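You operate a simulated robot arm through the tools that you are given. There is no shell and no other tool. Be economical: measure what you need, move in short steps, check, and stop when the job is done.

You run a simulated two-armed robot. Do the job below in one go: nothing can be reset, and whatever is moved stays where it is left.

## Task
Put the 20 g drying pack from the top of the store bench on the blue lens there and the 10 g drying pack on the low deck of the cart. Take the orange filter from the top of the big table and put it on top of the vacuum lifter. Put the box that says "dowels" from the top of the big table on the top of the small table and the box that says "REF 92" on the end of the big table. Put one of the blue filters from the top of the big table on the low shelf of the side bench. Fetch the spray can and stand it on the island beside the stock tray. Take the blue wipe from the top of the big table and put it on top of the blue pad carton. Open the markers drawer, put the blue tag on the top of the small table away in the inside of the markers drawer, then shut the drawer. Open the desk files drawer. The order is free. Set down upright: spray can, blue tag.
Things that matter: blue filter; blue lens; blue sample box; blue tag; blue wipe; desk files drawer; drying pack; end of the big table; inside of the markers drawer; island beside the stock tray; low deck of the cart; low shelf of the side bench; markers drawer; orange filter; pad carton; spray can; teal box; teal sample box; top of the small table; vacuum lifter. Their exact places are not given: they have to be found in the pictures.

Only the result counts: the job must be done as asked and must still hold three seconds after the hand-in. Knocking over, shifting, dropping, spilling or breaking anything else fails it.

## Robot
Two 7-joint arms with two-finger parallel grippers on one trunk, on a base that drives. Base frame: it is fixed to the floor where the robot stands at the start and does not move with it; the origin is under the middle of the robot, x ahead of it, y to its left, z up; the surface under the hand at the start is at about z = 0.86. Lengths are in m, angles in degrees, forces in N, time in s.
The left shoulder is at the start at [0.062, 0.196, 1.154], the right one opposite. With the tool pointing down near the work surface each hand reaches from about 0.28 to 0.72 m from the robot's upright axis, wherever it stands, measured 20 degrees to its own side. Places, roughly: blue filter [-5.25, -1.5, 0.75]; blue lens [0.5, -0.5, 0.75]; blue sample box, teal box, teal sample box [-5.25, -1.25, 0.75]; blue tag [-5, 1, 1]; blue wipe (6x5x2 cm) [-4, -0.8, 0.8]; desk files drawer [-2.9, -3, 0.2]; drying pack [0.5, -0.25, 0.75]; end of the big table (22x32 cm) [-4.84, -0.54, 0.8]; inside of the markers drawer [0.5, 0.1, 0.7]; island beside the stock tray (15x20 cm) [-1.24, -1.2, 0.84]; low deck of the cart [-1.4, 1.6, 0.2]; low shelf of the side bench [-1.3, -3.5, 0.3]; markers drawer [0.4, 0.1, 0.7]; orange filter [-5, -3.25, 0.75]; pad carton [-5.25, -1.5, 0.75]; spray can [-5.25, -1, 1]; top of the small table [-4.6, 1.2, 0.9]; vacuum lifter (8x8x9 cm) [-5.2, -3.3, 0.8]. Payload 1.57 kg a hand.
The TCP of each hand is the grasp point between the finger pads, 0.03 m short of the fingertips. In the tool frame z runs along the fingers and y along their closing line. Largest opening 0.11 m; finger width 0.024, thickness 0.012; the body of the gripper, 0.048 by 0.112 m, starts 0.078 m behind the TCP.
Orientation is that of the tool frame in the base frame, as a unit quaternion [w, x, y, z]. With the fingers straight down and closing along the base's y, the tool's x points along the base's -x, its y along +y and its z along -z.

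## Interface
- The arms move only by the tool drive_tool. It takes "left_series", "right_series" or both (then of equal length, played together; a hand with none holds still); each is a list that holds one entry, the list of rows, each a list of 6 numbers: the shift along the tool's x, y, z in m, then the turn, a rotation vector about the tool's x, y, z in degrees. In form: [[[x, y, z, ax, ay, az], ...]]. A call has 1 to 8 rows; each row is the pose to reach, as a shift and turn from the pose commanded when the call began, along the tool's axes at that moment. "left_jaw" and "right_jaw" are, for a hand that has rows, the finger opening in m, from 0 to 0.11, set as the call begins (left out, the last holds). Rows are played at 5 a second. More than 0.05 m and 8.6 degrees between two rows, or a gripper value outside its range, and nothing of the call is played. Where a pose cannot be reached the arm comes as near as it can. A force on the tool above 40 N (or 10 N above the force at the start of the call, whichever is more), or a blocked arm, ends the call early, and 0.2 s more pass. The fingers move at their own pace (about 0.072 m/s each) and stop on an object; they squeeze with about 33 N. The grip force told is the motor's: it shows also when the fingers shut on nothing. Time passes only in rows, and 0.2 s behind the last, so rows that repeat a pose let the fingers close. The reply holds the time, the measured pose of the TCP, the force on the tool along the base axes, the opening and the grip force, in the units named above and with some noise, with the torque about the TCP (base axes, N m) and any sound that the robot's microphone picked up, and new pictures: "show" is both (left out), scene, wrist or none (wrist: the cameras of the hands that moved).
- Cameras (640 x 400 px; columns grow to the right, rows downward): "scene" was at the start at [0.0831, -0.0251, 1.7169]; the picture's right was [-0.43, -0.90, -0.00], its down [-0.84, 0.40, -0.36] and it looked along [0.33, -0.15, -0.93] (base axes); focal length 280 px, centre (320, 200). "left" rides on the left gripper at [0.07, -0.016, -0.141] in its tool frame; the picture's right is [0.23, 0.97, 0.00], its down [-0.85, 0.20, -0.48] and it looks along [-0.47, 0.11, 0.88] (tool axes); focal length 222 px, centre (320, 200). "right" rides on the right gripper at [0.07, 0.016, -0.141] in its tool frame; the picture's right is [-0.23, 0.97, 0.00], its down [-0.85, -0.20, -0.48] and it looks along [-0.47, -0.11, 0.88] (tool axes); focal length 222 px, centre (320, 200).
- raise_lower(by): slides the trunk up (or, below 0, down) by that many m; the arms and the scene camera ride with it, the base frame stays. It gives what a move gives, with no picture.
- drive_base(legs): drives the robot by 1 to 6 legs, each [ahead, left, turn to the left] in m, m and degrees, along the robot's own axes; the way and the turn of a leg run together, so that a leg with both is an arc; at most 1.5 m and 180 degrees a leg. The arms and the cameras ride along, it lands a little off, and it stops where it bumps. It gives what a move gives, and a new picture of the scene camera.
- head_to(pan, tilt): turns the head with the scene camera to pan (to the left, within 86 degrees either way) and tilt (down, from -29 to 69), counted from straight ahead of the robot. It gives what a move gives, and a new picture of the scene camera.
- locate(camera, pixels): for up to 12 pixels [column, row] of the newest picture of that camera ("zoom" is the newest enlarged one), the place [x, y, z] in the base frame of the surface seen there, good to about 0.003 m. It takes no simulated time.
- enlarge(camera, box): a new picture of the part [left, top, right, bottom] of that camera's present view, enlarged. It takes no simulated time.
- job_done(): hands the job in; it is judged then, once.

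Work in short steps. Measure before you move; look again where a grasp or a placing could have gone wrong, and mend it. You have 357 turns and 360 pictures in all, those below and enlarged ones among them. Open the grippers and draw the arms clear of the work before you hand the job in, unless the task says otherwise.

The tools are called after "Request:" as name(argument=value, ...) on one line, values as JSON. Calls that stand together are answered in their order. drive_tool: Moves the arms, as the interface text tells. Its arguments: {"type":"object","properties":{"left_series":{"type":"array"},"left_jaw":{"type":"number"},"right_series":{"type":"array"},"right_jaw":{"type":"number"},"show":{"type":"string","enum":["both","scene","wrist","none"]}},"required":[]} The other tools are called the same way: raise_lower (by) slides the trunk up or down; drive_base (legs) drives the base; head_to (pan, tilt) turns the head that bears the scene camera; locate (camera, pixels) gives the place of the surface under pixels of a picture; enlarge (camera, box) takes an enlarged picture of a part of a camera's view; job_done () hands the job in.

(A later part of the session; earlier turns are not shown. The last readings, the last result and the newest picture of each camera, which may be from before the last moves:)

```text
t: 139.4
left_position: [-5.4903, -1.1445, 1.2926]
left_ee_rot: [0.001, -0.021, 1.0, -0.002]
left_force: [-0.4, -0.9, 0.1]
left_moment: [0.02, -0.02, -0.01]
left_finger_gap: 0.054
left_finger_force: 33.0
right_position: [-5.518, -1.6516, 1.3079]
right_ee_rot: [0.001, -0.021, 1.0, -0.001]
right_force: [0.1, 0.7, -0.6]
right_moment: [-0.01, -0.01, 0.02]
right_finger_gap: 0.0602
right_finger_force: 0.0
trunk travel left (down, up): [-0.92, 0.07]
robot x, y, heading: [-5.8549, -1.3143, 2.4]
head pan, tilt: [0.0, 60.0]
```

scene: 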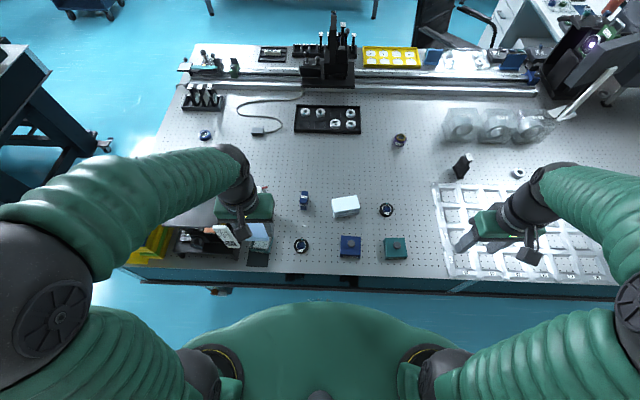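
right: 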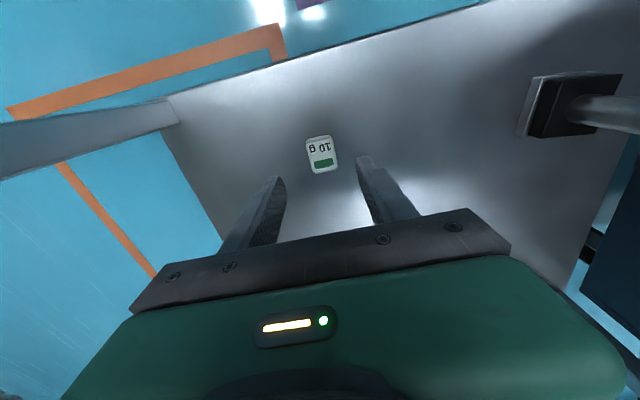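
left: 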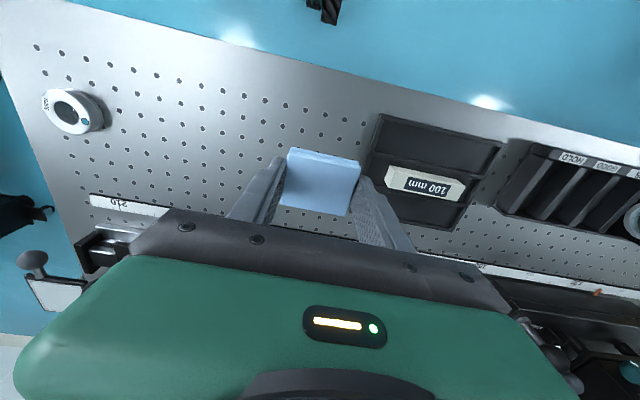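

I now see blue box (349,246), teal box (395,248), carton (346,205), filter (304,200) and more. I enlarge to read the labels.

Request:
enlarge(camera="scene", box=[260, 170, 430, 276])

Request:
locate(camera="scene", pixels=[[349, 244], [395, 246], [346, 204], [304, 200], [386, 210], [301, 246], [205, 134], [235, 255], [265, 235]])

```text
3.76 times, centred on (345, 223) of scene
```

zoom: 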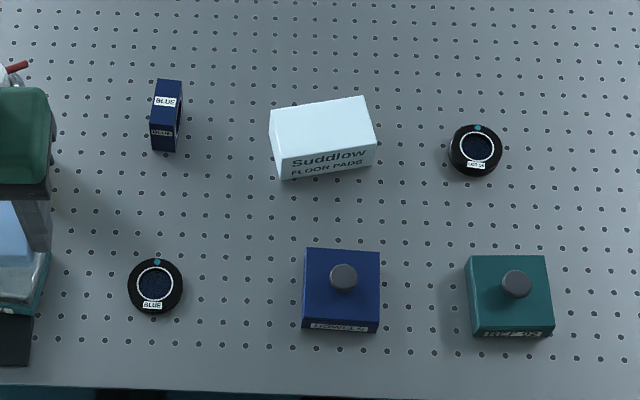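

```text
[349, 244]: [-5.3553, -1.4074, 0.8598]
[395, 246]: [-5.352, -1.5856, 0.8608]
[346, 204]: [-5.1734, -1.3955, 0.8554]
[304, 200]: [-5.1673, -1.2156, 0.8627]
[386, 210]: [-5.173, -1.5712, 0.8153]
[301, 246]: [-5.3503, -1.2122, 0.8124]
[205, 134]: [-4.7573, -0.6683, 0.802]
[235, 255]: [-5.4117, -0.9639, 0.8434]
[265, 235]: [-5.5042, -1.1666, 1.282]
```

Blue box seems "DOWELS", teal "REF 92". I enlarge closer to be sure, and read the round filters' labels.

Request:
enlarge(camera="scene", box=[330, 225, 420, 270])

Request:
enlarge(camera="scene", box=[285, 185, 325, 260])

Request:
enlarge(camera="scene", box=[365, 195, 405, 225])

```text
7.11 times, centred on (375, 248) of scene
```

zoom: 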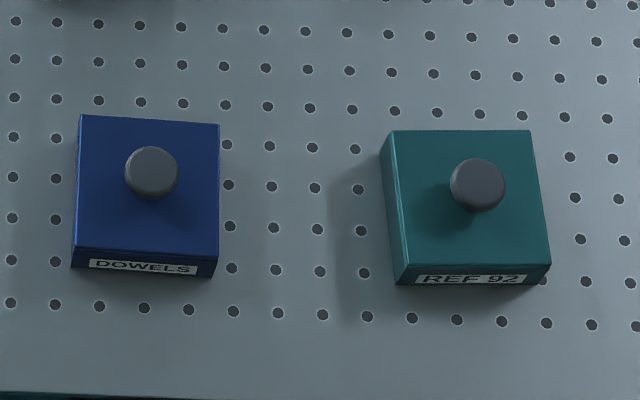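

```text
5.33 times, centred on (305, 222) of scene
```

zoom: 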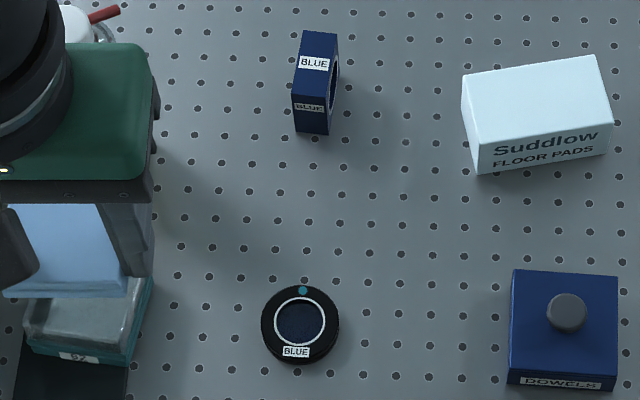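

```text
13.33 times, centred on (385, 210) of scene
```

zoom: 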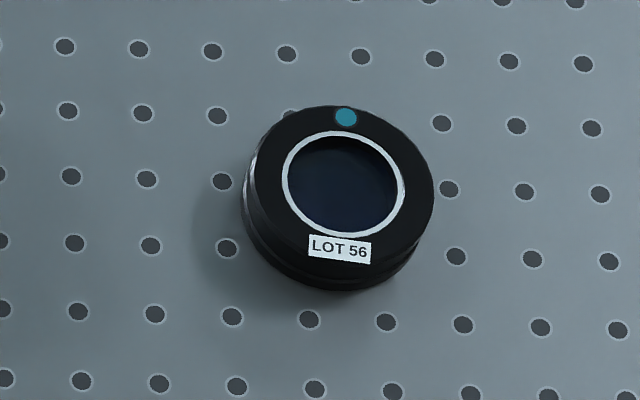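

Dowels is the blue box, REF 92 the teal one; a further teal box with a label is under the left hand. I slide right 0.25 m to bring the left hand to the carton (−5.17,−1.40).

Request:
drive_base(legs=[[0.03, -0.25, -2.4]])

Request:
raise_lower(by=-0.18)

Request:
head_to(pan=12, tilt=60)

```text
t: 141.2
left_position: [-5.4501, -1.4075, 1.2937]
left_ee_rot: [0.002, -0.002, 1.0, -0.003]
left_force: [-0.3, 0.5, -0.1]
left_moment: [-0.02, -0.01, -0.04]
left_finger_gap: 0.0544
left_finger_force: 33.2
right_position: [-5.4947, -1.913, 1.3086]
right_ee_rot: [0.001, -0.003, 1.0, -0.002]
right_force: [0.0, 0.2, 0.9]
right_moment: [-0.01, -0.04, 0.0]
right_finger_gap: 0.06
right_finger_force: 0.1
trunk travel left (down, up): [-0.92, 0.07]
robot x, y, heading: [-5.8177, -1.5601, 0.0]
head pan, tilt: [0.0, 60.0]
```

scene: 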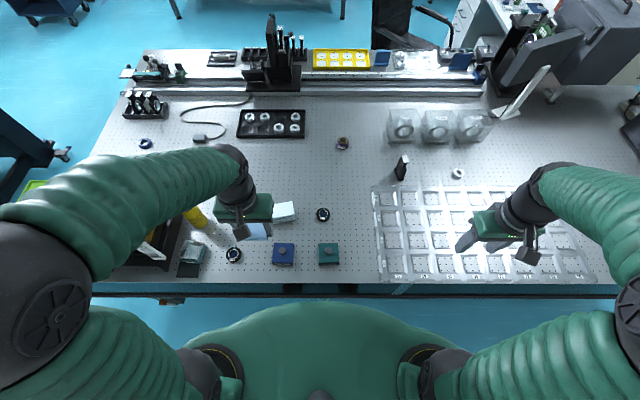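

```text
t: 143.2
left_position: [-5.4496, -1.4094, 1.1132]
left_ee_rot: [0.001, -0.002, 1.0, -0.001]
left_force: [0.8, -0.3, 0.2]
left_moment: [-0.01, 0.0, 0.04]
left_finger_gap: 0.0542
left_finger_force: 33.1
right_position: [-5.4958, -1.9142, 1.1275]
right_ee_rot: [0.001, -0.002, 1.0, -0.001]
right_force: [0.4, -0.6, 0.1]
right_moment: [-0.01, -0.03, 0.0]
right_finger_gap: 0.06
right_finger_force: 0.1
trunk travel left (down, up): [-0.74, 0.25]
robot x, y, heading: [-5.8218, -1.5703, 0.4]
head pan, tilt: [0.0, 60.0]
```

```text
t: 143.9
left_position: [-5.4512, -1.4096, 1.1123]
left_ee_rot: [0.002, -0.002, 1.0, -0.002]
left_force: [-0.3, -0.3, -0.2]
left_moment: [-0.01, 0.01, 0.0]
left_finger_gap: 0.0542
left_finger_force: 33.2
right_position: [-5.4946, -1.9147, 1.1281]
right_ee_rot: [0.002, -0.003, 1.0, -0.001]
right_force: [0.0, -0.5, 0.1]
right_moment: [-0.02, 0.02, 0.02]
right_finger_gap: 0.0602
right_finger_force: 0.0
trunk travel left (down, up): [-0.74, 0.25]
robot x, y, heading: [-5.819, -1.564, 0.3]
head pan, tilt: [12.0, 60.0]
```

scene: 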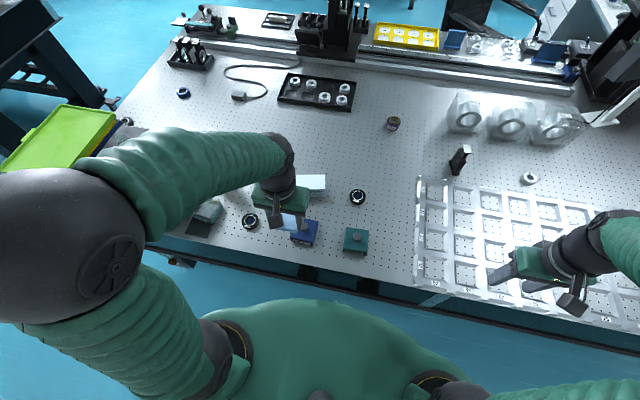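

I bring the wipe above the carton at z≈1.0 and check with the left camera.

Request:
drive_tool(left_series=[[[-0.04, 0.002, 0.005, 0, 0, 0], [-0.08, 0.004, 0.02, 0, 0, 0], [-0.12, 0.006, 0.035, 0, 0, 0], [-0.16, 0.008, 0.05, 0, 0, 0], [-0.2, 0.01, 0.065, 0, 0, 0], [-0.24, 0.012, 0.08, 0, 0, 0], [-0.275, 0.013, 0.1, 0, 0, 0]]], show="both")

```text
t: 145.6
left_position: [-5.1731, -1.393, 1.015]
left_ee_rot: [0.0, -0.003, 1.0, -0.001]
left_force: [-0.6, 0.3, -0.8]
left_moment: [0.01, 0.05, 0.01]
left_finger_gap: 0.0541
left_finger_force: 32.7
right_position: [-5.4927, -1.9138, 1.1272]
right_ee_rot: [0.0, -0.003, 1.0, 0.0]
right_force: [0.2, 0.6, -0.3]
right_moment: [0.01, 0.02, -0.01]
right_finger_gap: 0.0602
right_finger_force: 0.1
trunk travel left (down, up): [-0.74, 0.25]
robot x, y, heading: [-5.8188, -1.564, 0.1]
head pan, tilt: [12.0, 60.0]
```

scene: 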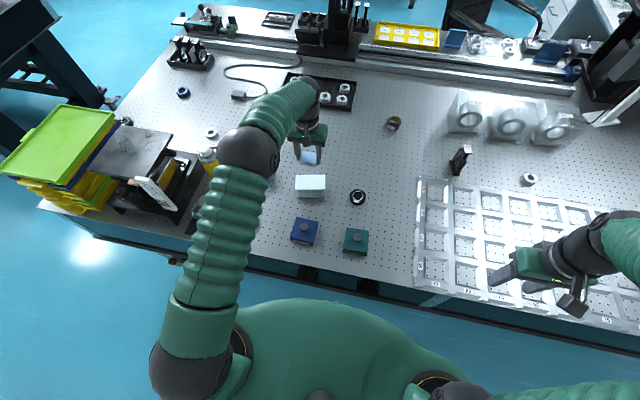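
left: 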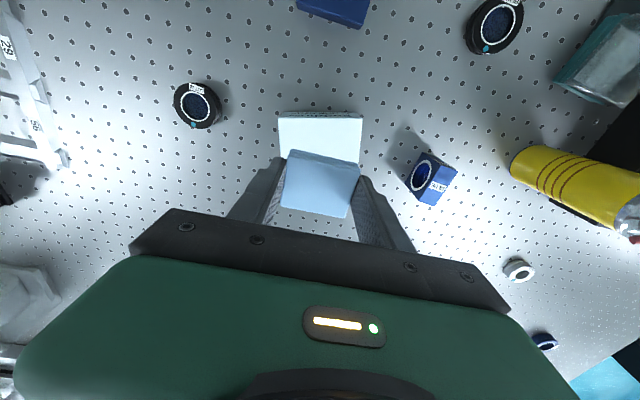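

The wipe is just past the carton; I measure the carton's top edges and corners.

Request:
locate(camera="left", pixels=[[300, 130], [345, 130], [281, 118], [361, 119], [282, 145], [362, 150], [282, 113], [362, 114]])

Request:
locate(camera="scene", pixels=[[296, 177], [325, 175], [297, 193], [326, 192], [311, 184]])

```text
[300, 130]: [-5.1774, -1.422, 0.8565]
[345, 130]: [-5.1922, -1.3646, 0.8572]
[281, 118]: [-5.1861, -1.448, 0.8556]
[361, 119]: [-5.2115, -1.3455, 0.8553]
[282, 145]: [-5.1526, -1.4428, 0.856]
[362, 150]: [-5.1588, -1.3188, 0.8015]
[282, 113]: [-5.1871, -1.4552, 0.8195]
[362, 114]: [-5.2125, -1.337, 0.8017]
```

```text
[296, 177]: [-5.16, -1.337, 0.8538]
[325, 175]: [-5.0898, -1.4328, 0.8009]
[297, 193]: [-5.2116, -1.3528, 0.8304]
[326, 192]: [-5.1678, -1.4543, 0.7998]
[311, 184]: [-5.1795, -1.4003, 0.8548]
```

Carton top: about 10.5×6 cm, centre (−5.170,−1.390), turned 14°, z 0.856. I align the tool by −14° and lower toward it.

Request:
drive_tool(left_series=[[[0, 0.002, 0.03, 0, 0, -7], [0, 0.002, 0.07, 0, 0, -14], [-0.002, 0.002, 0.1, 0, 0, -14]]], show="both")

```text
t: 146.3
left_position: [-5.1692, -1.3946, 0.9162]
left_ee_rot: [0.002, -0.125, 0.992, -0.002]
left_force: [0.3, -0.5, -0.1]
left_moment: [-0.03, 0.01, -0.01]
left_finger_gap: 0.0541
left_finger_force: 32.5
right_position: [-5.4938, -1.9144, 1.1272]
right_ee_rot: [0.001, -0.002, 1.0, -0.001]
right_force: [0.1, 0.0, 0.6]
right_moment: [0.03, 0.0, -0.01]
right_finger_gap: 0.0599
right_finger_force: 0.1
trunk travel left (down, up): [-0.74, 0.25]
robot x, y, heading: [-5.8156, -1.5653, 0.2]
head pan, tilt: [12.0, 60.0]
```

scene: 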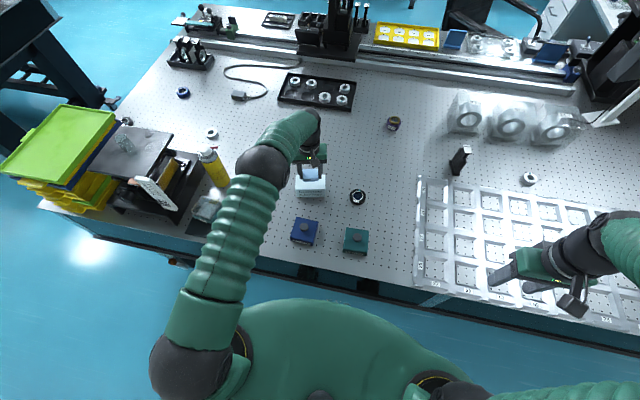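
left: 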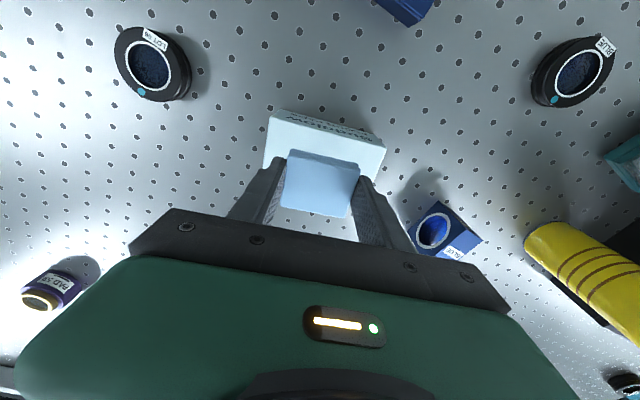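

Aligned. I check the carton edges again against the TCP before lowering.

Request:
locate(camera="left", pixels=[[275, 118], [382, 145], [266, 160], [372, 170], [300, 130], [440, 230]])

Request:
locate(camera="scene", pixels=[[297, 178], [324, 178], [297, 190], [323, 191]])

```text
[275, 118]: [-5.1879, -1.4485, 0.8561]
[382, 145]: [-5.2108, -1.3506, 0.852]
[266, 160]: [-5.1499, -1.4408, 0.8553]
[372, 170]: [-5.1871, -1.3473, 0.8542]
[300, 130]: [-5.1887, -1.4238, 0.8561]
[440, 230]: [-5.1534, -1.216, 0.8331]
```

```text
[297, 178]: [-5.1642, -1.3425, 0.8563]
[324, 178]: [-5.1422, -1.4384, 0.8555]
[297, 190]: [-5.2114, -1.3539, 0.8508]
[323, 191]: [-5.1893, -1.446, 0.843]
```

Carton top centre is (−5.176,−1.395), so I shift 7 mm toward the robot and lower to contact.

Request:
drive_tool(left_series=[[[0.007, -0.001, 0.01, 0, 0, 0], [0.007, -0.001, 0.024, 0, 0, 0], [0.007, -0.001, 0.029, 0, 0, 0], [0.007, -0.001, 0.032, 0, 0, 0]]], show="wrist")

```text
t: 147.3
left_position: [-5.1756, -1.3971, 0.8847]
left_ee_rot: [0.007, -0.124, 0.992, -0.001]
left_force: [0.4, 1.3, 20.1]
left_moment: [0.12, 0.16, 0.04]
left_finger_gap: 0.054
left_finger_force: 32.7
right_position: [-5.497, -1.9153, 1.1287]
right_ee_rot: [0.003, -0.002, 1.0, 0.0]
right_force: [0.5, -0.5, 0.4]
right_moment: [0.0, 0.02, 0.0]
right_finger_gap: 0.06
right_finger_force: 0.1
trunk travel left (down, up): [-0.74, 0.25]
robot x, y, heading: [-5.8171, -1.5666, 0.3]
head pan, tilt: [12.0, 60.0]
```

left: 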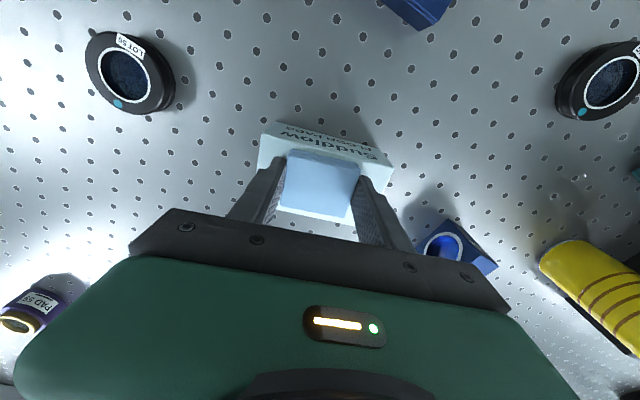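

Contact (20 N). I ease up 2 mm, open, and rise.

Request:
drive_tool(left_series=[[[0, 0, -0.002, 0, 0, 0], [0, 0, -0.002, 0, 0, 0], [0, 0, -0.002, 0, 0, 0], [0, 0, -0.03, 0, 0, 0], [0, 0, -0.07, 0, 0, 0], [0, 0, -0.11, 0, 0, 0]]], left_jaw=0.08, show="both")

```text
t: 148.8
left_position: [-5.1827, -1.4002, 0.9905]
left_ee_rot: [0.003, -0.124, 0.992, -0.001]
left_force: [-0.1, 0.2, 0.6]
left_moment: [0.02, 0.01, 0.0]
left_finger_gap: 0.0799
left_finger_force: 0.1
right_position: [-5.4952, -1.915, 1.1278]
right_ee_rot: [0.001, -0.002, 1.0, -0.001]
right_force: [0.3, -0.2, 0.6]
right_moment: [0.01, -0.03, 0.01]
right_finger_gap: 0.0602
right_finger_force: 0.0
trunk travel left (down, up): [-0.74, 0.25]
robot x, y, heading: [-5.8183, -1.5626, 0.4]
head pan, tilt: [12.0, 60.0]
```

scene: 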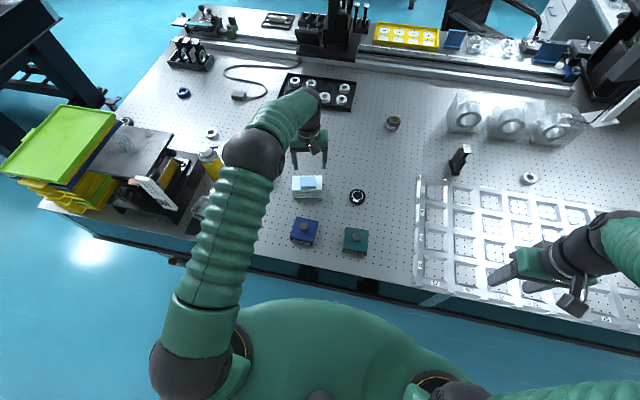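
left: 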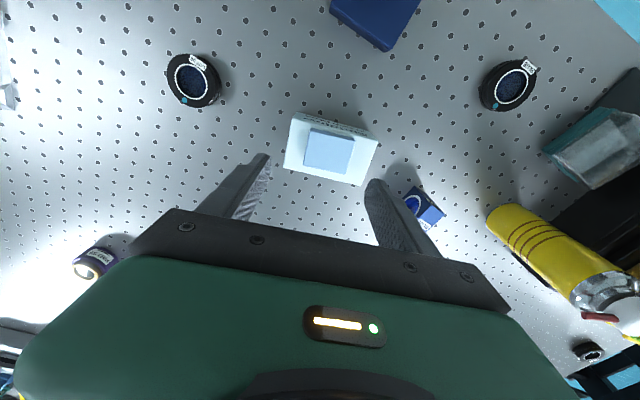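

The wipe lies on the carton. Another teal box is visible at (600,150); I read its label before handling the boxes.

Request:
head_to(pan=35, tilt=52)

Request:
enlarge(camera="scene", box=[200, 150, 440, 300])

```text
t: 149.6
left_position: [-5.181, -1.3971, 0.9894]
left_ee_rot: [0.001, -0.125, 0.992, -0.001]
left_force: [-0.3, -0.1, -0.3]
left_moment: [0.0, 0.03, 0.0]
left_finger_gap: 0.0803
left_finger_force: 0.1
right_position: [-5.4944, -1.9142, 1.1269]
right_ee_rot: [0.001, -0.003, 1.0, -0.001]
right_force: [0.9, 0.1, 0.0]
right_moment: [0.0, 0.01, 0.0]
right_finger_gap: 0.0599
right_finger_force: 0.2
trunk travel left (down, up): [-0.74, 0.25]
robot x, y, heading: [-5.8143, -1.5639, 0.3]
head pan, tilt: [35.0, 52.0]
```

scene: 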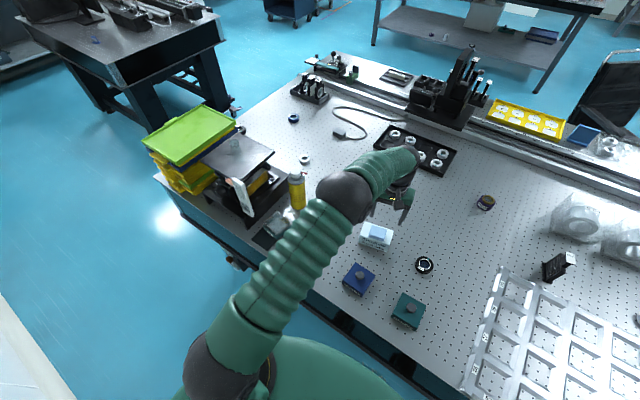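

```text
2.67 times, centred on (320, 225) of scene
```

zoom: 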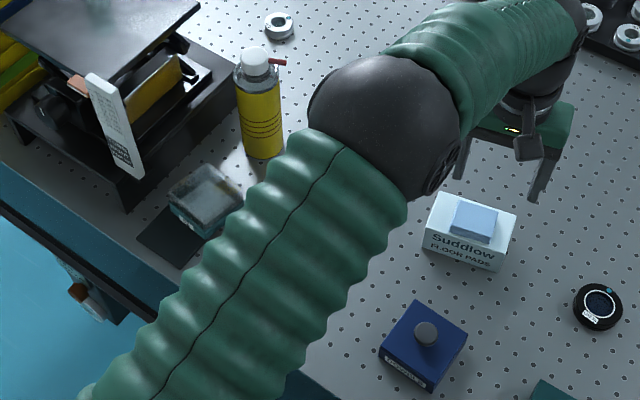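

The third box is a lidded teal one, label hidden by the arm. I move the left hand back above the dowels box at (−5.355,−1.407).

Request:
drive_tool(left_series=[[[0.034, 0.006, -0.02, 0, 0, 4], [0.068, 0.012, -0.03, 0, 0, 8], [0.102, 0.019, -0.03, 0, 0, 11], [0.136, 0.025, -0.03, 0, 0, 14], [0.171, 0.032, -0.03, 0, 0, 14]]], left_jaw=0.11, show="both")

```text
t: 150.8
left_position: [-5.3519, -1.4066, 1.0249]
left_ee_rot: [0.003, -0.002, 1.0, -0.001]
left_force: [-0.7, 0.9, 0.6]
left_moment: [-0.02, 0.0, -0.01]
left_finger_gap: 0.1097
left_finger_force: 0.0
right_position: [-5.496, -1.9158, 1.1281]
right_ee_rot: [0.003, -0.003, 1.0, -0.001]
right_force: [-0.2, -0.2, 0.0]
right_moment: [0.03, 0.01, 0.0]
right_finger_gap: 0.06
right_finger_force: 0.1
trunk travel left (down, up): [-0.74, 0.25]
robot x, y, heading: [-5.8192, -1.5636, 0.2]
head pan, tilt: [35.0, 52.0]
```

scene: 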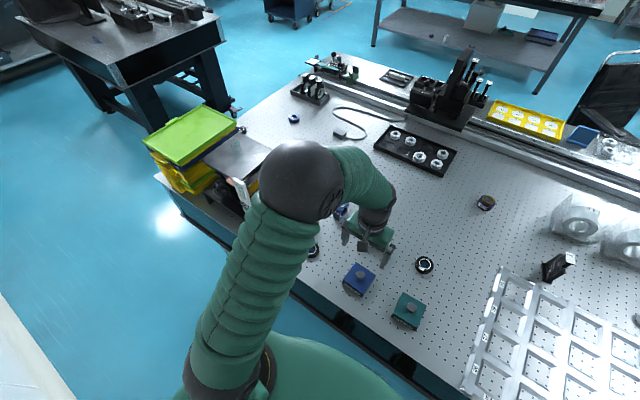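
left: 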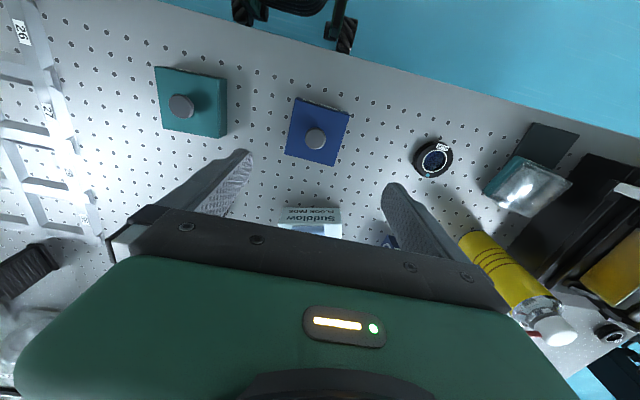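

The dowels box is at (318,132) in the left view. I measure its corners and zoom on the other teal container.

Request:
locate(camera="left", pixels=[[296, 98], [349, 112], [286, 152], [336, 165], [315, 140], [420, 158], [300, 108], [340, 160]])

Request:
enlarge(camera="left", box=[470, 110, 640, 230])

```text
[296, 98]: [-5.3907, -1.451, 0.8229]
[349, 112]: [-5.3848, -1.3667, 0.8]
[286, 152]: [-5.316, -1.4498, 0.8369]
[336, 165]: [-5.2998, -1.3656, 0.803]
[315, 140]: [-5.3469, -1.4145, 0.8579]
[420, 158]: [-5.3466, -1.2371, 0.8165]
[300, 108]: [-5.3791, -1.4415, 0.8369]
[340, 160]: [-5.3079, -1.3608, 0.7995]
```

```text
3.33 times, centred on (555, 170) of left
```

zoom: 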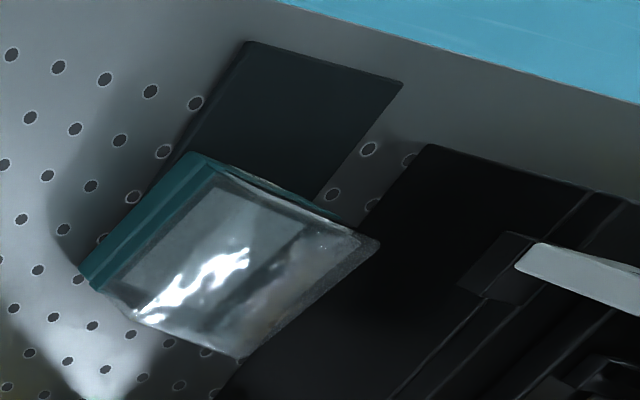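

Box centre (−5.347,−1.414), about 6.6 cm square, lid z 0.837. I descend straddling it with full opening and stop above the table.

Request:
drive_tool(left_series=[[[-0.005, -0.0075, 0.04, 0, 0, 0], [-0.005, -0.0075, 0.08, 0, 0, 0], [-0.005, -0.0075, 0.12, 0, 0, 0]]], left_jaw=0.1, show="wrist")

```text
t: 151.6
left_position: [-5.3465, -1.4154, 0.9014]
left_ee_rot: [0.002, -0.002, 1.0, -0.001]
left_force: [0.5, 0.4, 0.1]
left_moment: [-0.04, 0.01, -0.02]
left_finger_gap: 0.0998
left_finger_force: 0.1
right_position: [-5.4943, -1.9145, 1.1267]
right_ee_rot: [0.001, -0.003, 1.0, -0.001]
right_force: [1.0, -0.8, -0.2]
right_moment: [0.0, 0.03, 0.01]
right_finger_gap: 0.0602
right_finger_force: 0.1
trunk travel left (down, up): [-0.74, 0.25]
robot x, y, heading: [-5.8195, -1.5629, 0.3]
head pan, tilt: [35.0, 52.0]
```

left: 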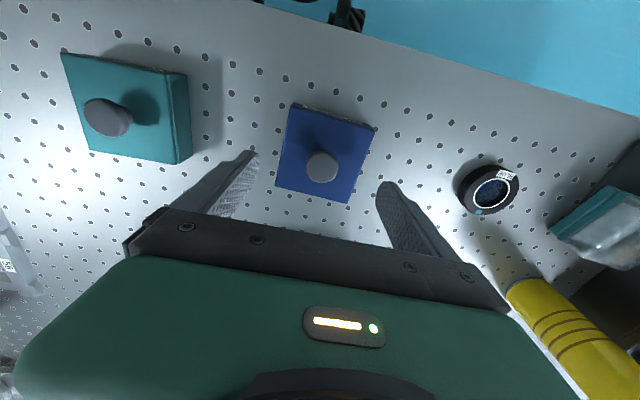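

Centred. I go down the last 0.066 m and close on the body.

Request:
drive_tool(left_series=[[[0, 0, 0.035, 0, 0, 0], [0, 0, 0.06, 0, 0, 0], [0, 0, 0.066, 0, 0, 0]]], show="none")

Request:
drive_tool(left_series=[[[0, 0, 0, 0, 0, 0], [0, 0, 0, 0, 0, 0], [0, 0, 0, 0, 0, 0], [0, 0, -0.005, 0, 0, 0], [0, 0, -0.03, 0, 0, 0], [0, 0, -0.07, 0, 0, 0], [0, 0, -0.12, 0, 0, 0]]], left_jaw=0.0, show="wrist")

```text
t: 152.4
left_position: [-5.3472, -1.4159, 0.8353]
left_ee_rot: [0.003, -0.002, 1.0, -0.001]
left_force: [-0.7, -0.2, 0.7]
left_moment: [-0.01, -0.01, 0.02]
left_finger_gap: 0.0999
left_finger_force: 0.1
right_position: [-5.4941, -1.9151, 1.1268]
right_ee_rot: [0.002, -0.002, 1.0, -0.001]
right_force: [0.2, -0.3, 0.6]
right_moment: [0.03, 0.03, -0.02]
right_finger_gap: 0.0599
right_finger_force: 0.1
trunk travel left (down, up): [-0.74, 0.25]
robot x, y, heading: [-5.8182, -1.5633, 0.1]
head pan, tilt: [35.0, 52.0]
```

```text
t: 154.0
left_position: [-5.3457, -1.4136, 0.958]
left_ee_rot: [0.002, -0.004, 1.0, 0.0]
left_force: [0.4, 0.7, -3.0]
left_moment: [0.0, -0.02, -0.02]
left_finger_gap: 0.0801
left_finger_force: 33.0
right_position: [-5.4955, -1.9137, 1.1285]
right_ee_rot: [0.003, -0.003, 1.0, -0.001]
right_force: [-0.3, 0.9, -0.5]
right_moment: [0.01, 0.01, -0.01]
right_finger_gap: 0.0598
right_finger_force: 0.2
trunk travel left (down, up): [-0.74, 0.25]
robot x, y, heading: [-5.8167, -1.5671, 0.6]
head pan, tilt: [35.0, 52.0]
heard: snap
```

left: 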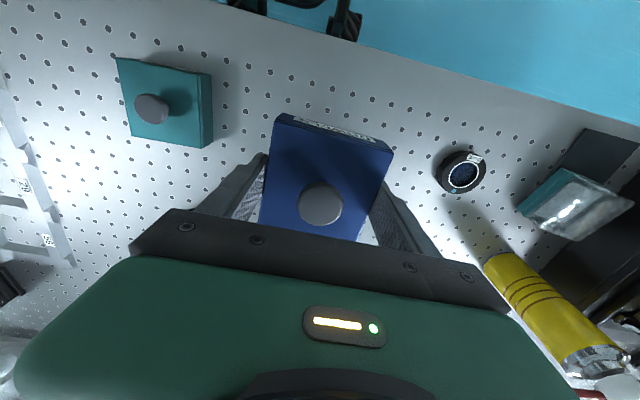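

A snap was heard while lifting; the box is held (gap 0.080, 3 N). I inspect it closely.

Request:
enlarge(camera="left", box=[220, 90, 420, 260])

Request:
enlarge(camera="scene", box=[290, 180, 460, 330])

```text
2.35 times, centred on (320, 175) of left
```

zoom: 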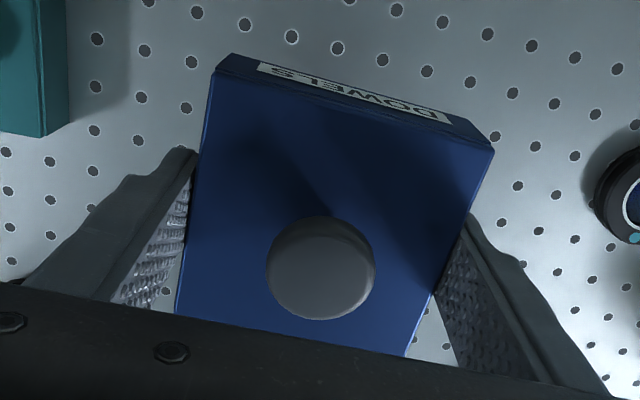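

```text
2.67 times, centred on (375, 255) of scene
```

zoom: 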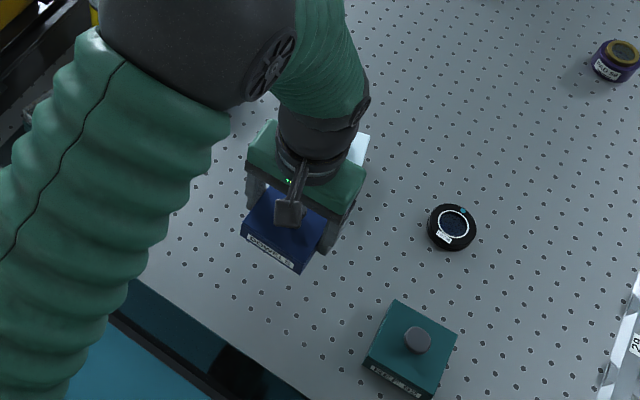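

The box looks intact; probably a magnetic or latched seat. I raise the left hand and slide the base left 0.15 m so that the right hand lines up with the REF 92 box.

Request:
drive_tool(left_series=[[[0, 0.01, -0.04, 0, 0, 0], [0, 0.02, -0.08, 0, 0, 0], [0, 0.03, -0.12, 0, 0, 0], [0.0, 0.04, -0.17, 0, 0, 0]]], show="none")

Request:
drive_base(legs=[[0, 0.15, 0]])

Request:
head_to(pan=0, tilt=60)

```text
refused: row 4 steps farther than a row can; nothing moved
```

```text
t: 155.4
left_position: [-5.3426, -1.2829, 0.9588]
left_ee_rot: [0.002, 0.0, 1.0, 0.006]
left_force: [0.5, -0.6, -2.9]
left_moment: [0.06, 0.02, -0.02]
left_finger_gap: 0.0802
left_finger_force: 33.4
right_position: [-5.4962, -1.7853, 1.1221]
right_ee_rot: [0.001, 0.001, 1.0, 0.006]
right_force: [-0.1, -0.6, -0.4]
right_moment: [0.06, -0.02, -0.01]
right_finger_gap: 0.0601
right_finger_force: 0.1
trunk travel left (down, up): [-0.74, 0.25]
robot x, y, heading: [-5.8193, -1.4137, 0.2]
head pan, tilt: [35.0, 52.0]
```

scene: 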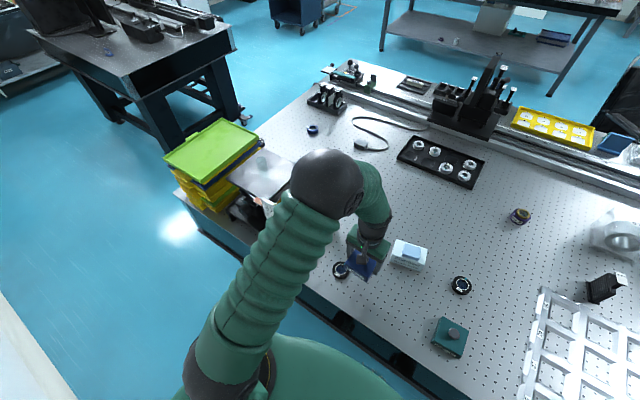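

```text
t: 156.4
left_position: [-5.3463, -1.2588, 0.9553]
left_ee_rot: [0.002, 0.0, 1.0, -0.007]
left_force: [0.3, 0.5, -3.1]
left_moment: [-0.04, -0.02, 0.02]
left_finger_gap: 0.0799
left_finger_force: 32.8
right_position: [-5.4987, -1.7569, 1.1322]
right_ee_rot: [0.002, 0.0, 1.0, -0.006]
right_force: [0.5, -0.4, 0.1]
right_moment: [-0.01, 0.03, -0.01]
right_finger_gap: 0.06
right_finger_force: 0.0
trunk travel left (down, up): [-0.74, 0.25]
robot x, y, heading: [-5.8179, -1.4161, 0.0]
head pan, tilt: [0.0, 60.0]
```

scene: 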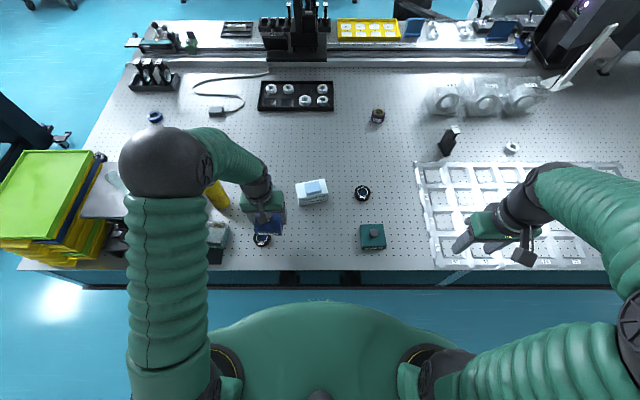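

The drive went without touching anything. Now I raise the left hand by 0.16 m in smaller steps, pulling it slightly inward.

Request:
drive_tool(left_series=[[[0.01, 0, -0.04, 0, 0, 0], [0.02, 0, -0.08, 0, 0, 0], [0.03, 0, -0.12, 0, 0, 0], [0.04, 0, -0.16, 0, 0, 0], [0.05, 0, -0.19, 0, 0, 0]]], right_series=[[[-0.03, 0.03, 0.02, 0, 0, 0], [-0.06, 0.06, 0.04, 0, 0, 0], [-0.09, 0.09, 0.06, 0, 0, 0], [-0.12, 0.13, 0.08, 0, 0, 0], [-0.145, 0.165, 0.1, 0, 0, 0]]], right_jaw=0.11, show="both")

```text
refused: row 4 steps farther than a row can; nothing moved
```

Request:
drive_tool(left_series=[[[0.01, 0, -0.035, 0, 0, 0], [0.02, 0, -0.07, 0, 0, 0], [0.03, 0, -0.105, 0, 0, 0], [0.04, 0, -0.14, 0, 0, 0], [0.05, 0, -0.17, 0, 0, 0], [0.05, 0, -0.19, 0, 0, 0]]], right_series=[[[-0.024, 0.028, 0.016, 0, 0, 0], [-0.048, 0.056, 0.032, 0, 0, 0], [-0.072, 0.084, 0.048, 0, 0, 0], [-0.096, 0.112, 0.064, 0, 0, 0], [-0.12, 0.14, 0.08, 0, 0, 0], [-0.145, 0.168, 0.1, 0, 0, 0]]], right_jaw=0.11, show="both")

```text
t: 157.8
left_position: [-5.3919, -1.272, 1.1475]
left_ee_rot: [0.002, 0.001, 1.0, -0.002]
left_force: [0.6, -0.6, -2.2]
left_moment: [0.05, 0.0, 0.0]
left_finger_gap: 0.0799
left_finger_force: 33.0
right_position: [-5.35, -1.6065, 1.0264]
right_ee_rot: [0.002, 0.0, 1.0, -0.001]
right_force: [-0.2, -1.0, -0.5]
right_moment: [0.05, 0.03, 0.04]
right_finger_gap: 0.11
right_finger_force: 0.1
trunk travel left (down, up): [-0.74, 0.25]
robot x, y, heading: [-5.8188, -1.415, -0.1]
head pan, tilt: [0.0, 60.0]
```

scene: 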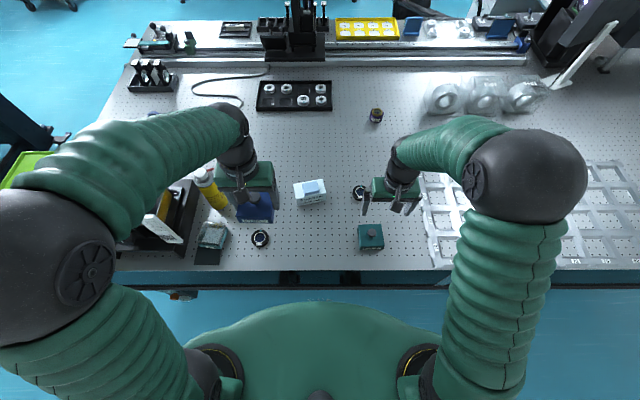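
right: 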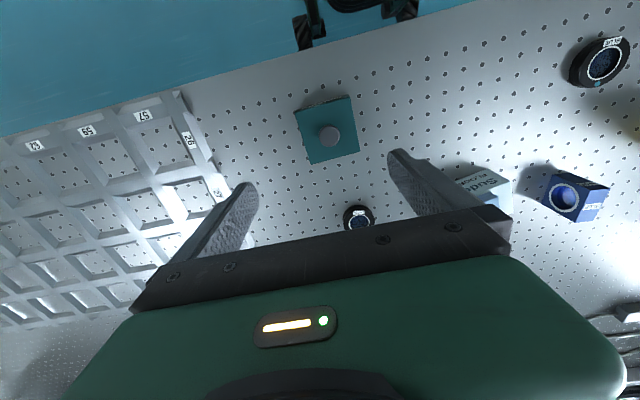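
left: 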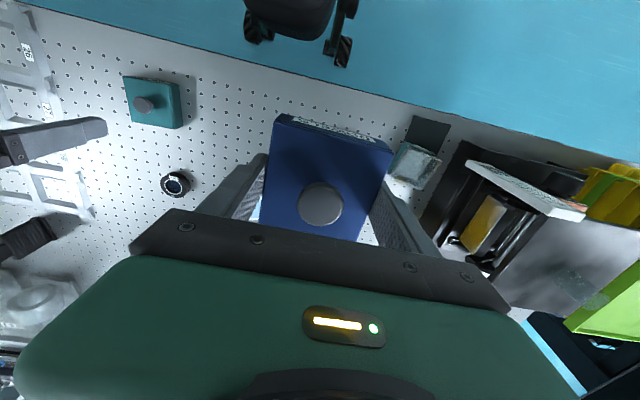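

Teal REF 92 box at (328,130) in the right view. I measure its knob and edges.

Request:
locate(camera="right", pixels=[[330, 132], [296, 112], [350, 97], [311, 162], [360, 150], [303, 130], [320, 110]])

Request:
enlarge(camera="right", box=[270, 80, 390, 180])

```text
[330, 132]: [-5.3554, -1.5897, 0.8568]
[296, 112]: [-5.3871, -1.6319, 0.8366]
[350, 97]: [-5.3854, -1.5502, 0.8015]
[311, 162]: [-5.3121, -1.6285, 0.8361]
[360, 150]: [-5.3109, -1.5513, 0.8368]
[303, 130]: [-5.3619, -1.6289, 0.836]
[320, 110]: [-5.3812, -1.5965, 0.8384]
```

```text
4.00 times, centred on (330, 130) of right
```

zoom: 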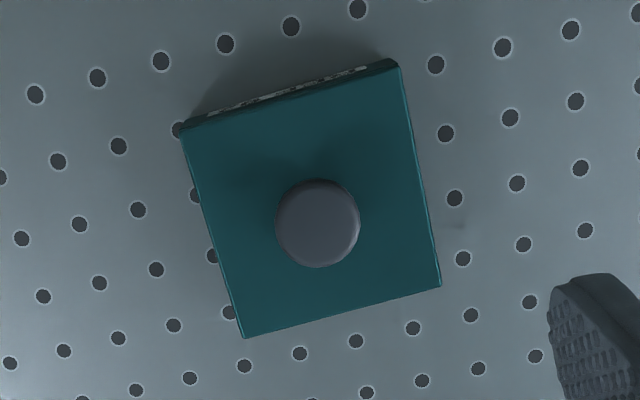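

Box centre (−5.349,−1.5915), 8 cm square. I lower partway over it and check the tray's nearness.

Request:
locate(camera="right", pixels=[[222, 188], [205, 150], [182, 95]])

Request:
drive_tool(right_series=[[[-0.001, 0.015, 0.04, 0, 0, 0], [-0.001, 0.015, 0.08, 0, 0, 0], [-0.001, 0.015, 0.12, 0, 0, 0]]], show="wrist")

```text
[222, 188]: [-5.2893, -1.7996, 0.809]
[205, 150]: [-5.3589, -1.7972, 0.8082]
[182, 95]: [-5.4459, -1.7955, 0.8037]
```

```text
t: 158.6
left_position: [-5.393, -1.269, 1.1465]
left_ee_rot: [0.003, 0.0, 1.0, -0.002]
left_force: [-0.1, 0.4, -3.2]
left_moment: [0.02, 0.0, -0.05]
left_finger_gap: 0.0802
left_finger_force: 32.4
right_position: [-5.3518, -1.5883, 0.9079]
right_ee_rot: [0.002, 0.002, 1.0, -0.003]
right_force: [0.3, 0.5, 0.4]
right_moment: [0.07, 0.03, 0.01]
right_finger_gap: 0.1101
right_finger_force: 0.0
trunk travel left (down, up): [-0.74, 0.25]
robot x, y, heading: [-5.8178, -1.4179, 0.3]
head pan, tilt: [0.0, 60.0]
```

right: 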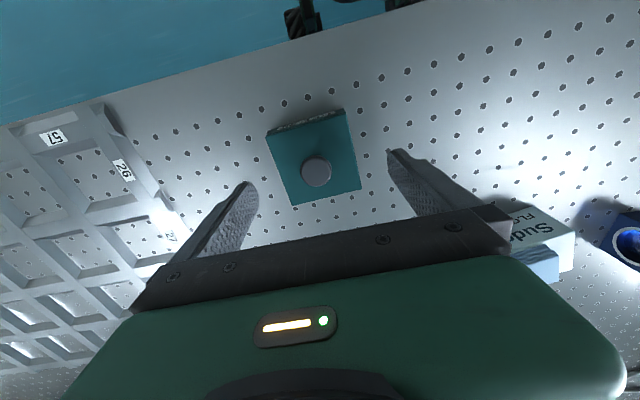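

Clear of tray and carton. I descend the rest (−3 mm in y) and close.

Request:
drive_tool(right_series=[[[0, -0.003, 0.035, 0, 0, 0], [0, -0.003, 0.065, 0, 0, 0], [0, -0.003, 0.073, 0, 0, 0]]], show="none")

Request:
drive_tool(right_series=[[[0, 0, 0, 0, 0, 0], [0, 0, 0, 0, 0, 0], [0, 0, 0, 0, 0, 0], [0, 0, -0.005, 0, 0, 0], [0, 0, -0.03, 0, 0, 0], [0, 0, -0.07, 0, 0, 0], [0, 0, -0.12, 0, 0, 0]]], right_jaw=0.0, show="wrist")

```text
t: 159.4
left_position: [-5.396, -1.2667, 1.1469]
left_ee_rot: [0.004, 0.0, 1.0, -0.003]
left_force: [-0.4, 0.6, -3.8]
left_moment: [0.01, -0.05, -0.01]
left_finger_gap: 0.0801
left_finger_force: 33.6
right_position: [-5.3514, -1.5876, 0.836]
right_ee_rot: [0.002, 0.001, 1.0, -0.004]
right_force: [0.1, -0.3, -0.4]
right_moment: [-0.03, 0.01, -0.02]
right_finger_gap: 0.11
right_finger_force: 0.0
trunk travel left (down, up): [-0.74, 0.25]
robot x, y, heading: [-5.8196, -1.4188, -0.2]
head pan, tilt: [0.0, 60.0]
```

```text
t: 161.0
left_position: [-5.3972, -1.2663, 1.1475]
left_ee_rot: [0.004, 0.0, 1.0, -0.004]
left_force: [-0.8, 0.4, -3.7]
left_moment: [0.01, -0.02, -0.02]
left_finger_gap: 0.0796
left_finger_force: 34.0
right_position: [-5.3528, -1.5837, 0.9571]
right_ee_rot: [0.002, 0.0, 1.0, -0.003]
right_force: [-0.8, 0.0, -3.2]
right_moment: [0.01, 0.02, 0.04]
right_finger_gap: 0.0799
right_finger_force: 32.5
trunk travel left (down, up): [-0.74, 0.25]
robot x, y, heading: [-5.816, -1.4143, 0.0]
head pan, tilt: [0.0, 60.0]
heard: snap
```

right: 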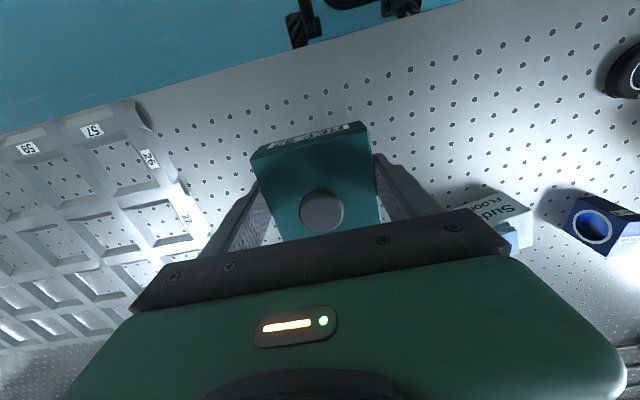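

Both boxes held. I raise the right hand, lift the trunk by 0.15 m, then slide left to the cross aisle at y≈0.06.

Request:
drive_tool(right_series=[[[0.008, -0.005, -0.035, 0, 0, 0], [0.016, -0.01, -0.07, 0, 0, 0], [0.024, -0.015, -0.105, 0, 0, 0], [0.032, -0.02, -0.14, 0, 0, 0], [0.04, -0.025, -0.175, 0, 0, 0], [0.05, -0.03, -0.19, 0, 0, 0]]], show="none")

Request:
raise_lower(by=0.2)

Request:
drive_base(legs=[[-0.03, 0.7, 0], [0, 0.77, 0]])

```text
t: 162.4
left_position: [-5.3961, -1.267, 1.146]
left_ee_rot: [0.002, -0.001, 1.0, -0.003]
left_force: [-0.3, 0.1, -3.5]
left_moment: [0.01, 0.01, 0.01]
left_finger_gap: 0.0799
left_finger_force: 33.1
right_position: [-5.4021, -1.6134, 1.1429]
right_ee_rot: [0.002, 0.001, 1.0, -0.004]
right_force: [-0.3, 0.6, -2.5]
right_moment: [-0.04, 0.01, 0.02]
right_finger_gap: 0.0798
right_finger_force: 32.7
trunk travel left (down, up): [-0.74, 0.25]
robot x, y, heading: [-5.8197, -1.4162, 0.1]
head pan, tilt: [0.0, 60.0]
```

```text
t: 164.6
left_position: [-5.3932, -1.266, 1.3455]
left_ee_rot: [0.003, 0.0, 1.0, -0.004]
left_force: [-0.3, 0.7, -3.3]
left_moment: [0.04, 0.01, 0.01]
left_finger_gap: 0.0798
left_finger_force: 32.6
right_position: [-5.4007, -1.6133, 1.3432]
right_ee_rot: [0.002, 0.001, 1.0, -0.003]
right_force: [1.1, 0.2, -4.1]
right_moment: [0.01, 0.02, 0.01]
right_finger_gap: 0.0795
right_finger_force: 32.7
trunk travel left (down, up): [-0.94, 0.05]
robot x, y, heading: [-5.8162, -1.4132, 0.2]
head pan, tilt: [0.0, 60.0]
```

```text
t: 172.1
left_position: [-5.4209, 0.1843, 1.3466]
left_ee_rot: [0.003, 0.003, 1.0, -0.001]
left_force: [0.0, -0.3, -3.7]
left_moment: [-0.02, 0.04, 0.0]
left_finger_gap: 0.0795
left_finger_force: 32.8
right_position: [-5.4278, -0.1616, 1.342]
right_ee_rot: [0.002, 0.002, 1.0, -0.001]
right_force: [0.3, -0.2, -3.3]
right_moment: [0.01, -0.01, 0.0]
right_finger_gap: 0.0799
right_finger_force: 32.5
trunk travel left (down, up): [-0.94, 0.05]
robot x, y, heading: [-5.8433, 0.0414, -0.3]
head pan, tilt: [0.0, 60.0]
```

scene: 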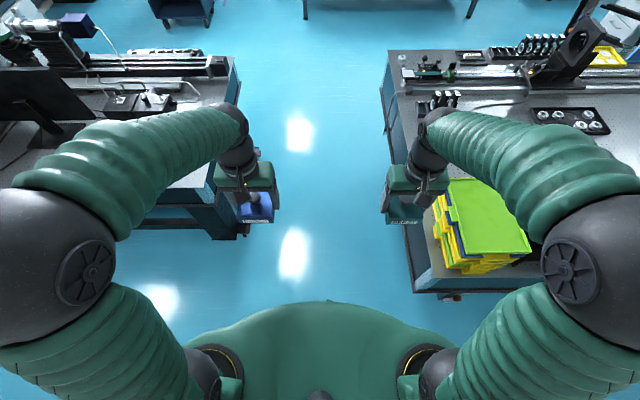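

Clear in the cross aisle. I drive ahead to x≈−4.68 and turn right to face the end of the big table.

Request:
drive_base(legs=[[1.16, 0, 0], [0, 0, -90]])

Request:
raise_lower(by=-0.22)

Request:
head_to(pan=-10, tilt=60)

```text
t: 181.9
left_position: [-4.5419, -0.4155, 1.3477]
left_ee_rot: [-0.001, 0.728, 0.686, -0.004]
left_force: [0.7, 0.2, -2.7]
left_moment: [0.0, -0.02, -0.03]
left_finger_gap: 0.0797
left_finger_force: 32.9
right_position: [-4.8863, -0.3895, 1.3438]
right_ee_rot: [-0.002, 0.727, 0.686, -0.004]
right_force: [0.4, -0.5, -2.4]
right_moment: [0.0, -0.03, 0.02]
right_finger_gap: 0.0798
right_finger_force: 33.0
trunk travel left (down, up): [-0.94, 0.05]
robot x, y, heading: [-4.665, 0.0184, -93.3]
head pan, tilt: [0.0, 60.0]
```

scene: 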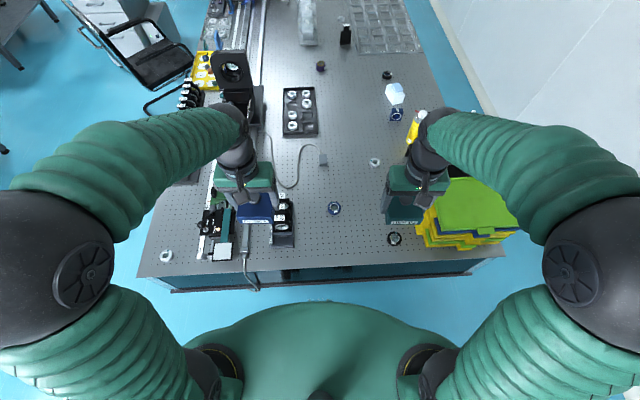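

```text
t: 184.3
left_position: [-4.5411, -0.4134, 1.1274]
left_ee_rot: [0.001, 0.728, 0.686, -0.005]
left_force: [0.7, 0.9, -1.5]
left_moment: [0.0, 0.06, -0.04]
left_finger_gap: 0.0797
left_finger_force: 32.8
right_position: [-4.8875, -0.3872, 1.1232]
right_ee_rot: [-0.001, 0.728, 0.685, -0.004]
right_force: [0.2, 0.9, -3.1]
right_moment: [0.02, 0.01, -0.04]
right_finger_gap: 0.0796
right_finger_force: 33.2
trunk travel left (down, up): [-0.72, 0.27]
robot x, y, heading: [-4.6715, 0.0138, -93.3]
head pan, tilt: [0.0, 60.0]
```

```text
t: 185.0
left_position: [-4.5423, -0.4136, 1.1268]
left_ee_rot: [0.0, 0.728, 0.686, -0.005]
left_force: [0.5, 0.2, -3.6]
left_moment: [0.03, 0.04, -0.01]
left_finger_gap: 0.0799
left_finger_force: 32.8
right_position: [-4.8874, -0.3872, 1.1235]
right_ee_rot: [-0.001, 0.728, 0.686, -0.003]
right_force: [0.5, -0.2, -3.1]
right_moment: [0.0, -0.02, 0.01]
right_finger_gap: 0.0797
right_finger_force: 32.6
trunk travel left (down, up): [-0.72, 0.27]
robot x, y, heading: [-4.6674, 0.0177, -93.5]
head pan, tilt: [-10.0, 60.0]
```

scene: 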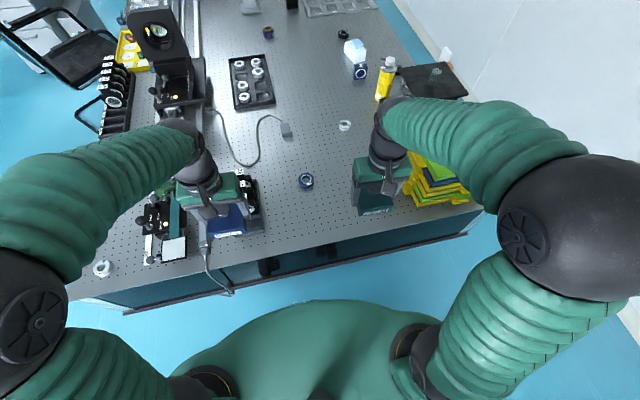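

I measure what lies around the target spot (−4.84,−0.54): ring at (307,182), free top at (320,215).

Request:
locate(camera="scene", pixels=[[307, 181], [320, 215], [340, 225], [345, 195], [300, 245], [270, 235], [410, 200], [330, 235]])

Request:
enlarge(camera="scene", box=[200, 130, 440, 280])

```text
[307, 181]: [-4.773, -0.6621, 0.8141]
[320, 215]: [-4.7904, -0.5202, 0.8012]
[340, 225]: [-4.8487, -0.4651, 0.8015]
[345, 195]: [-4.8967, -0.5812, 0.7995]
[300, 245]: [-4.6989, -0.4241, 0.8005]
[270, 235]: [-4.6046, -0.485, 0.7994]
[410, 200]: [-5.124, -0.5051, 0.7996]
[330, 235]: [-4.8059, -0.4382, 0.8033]
```

```text
2.67 times, centred on (320, 205) of scene
```

zoom: 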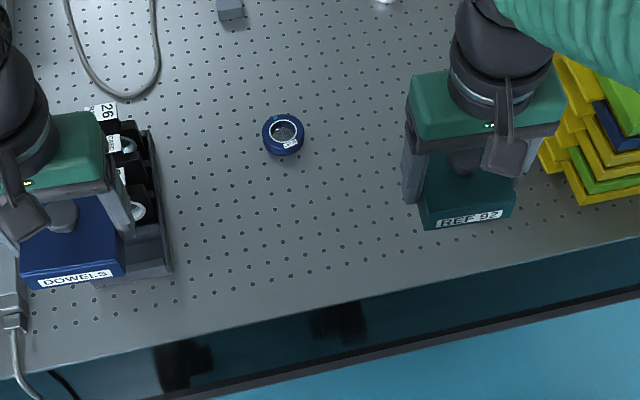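

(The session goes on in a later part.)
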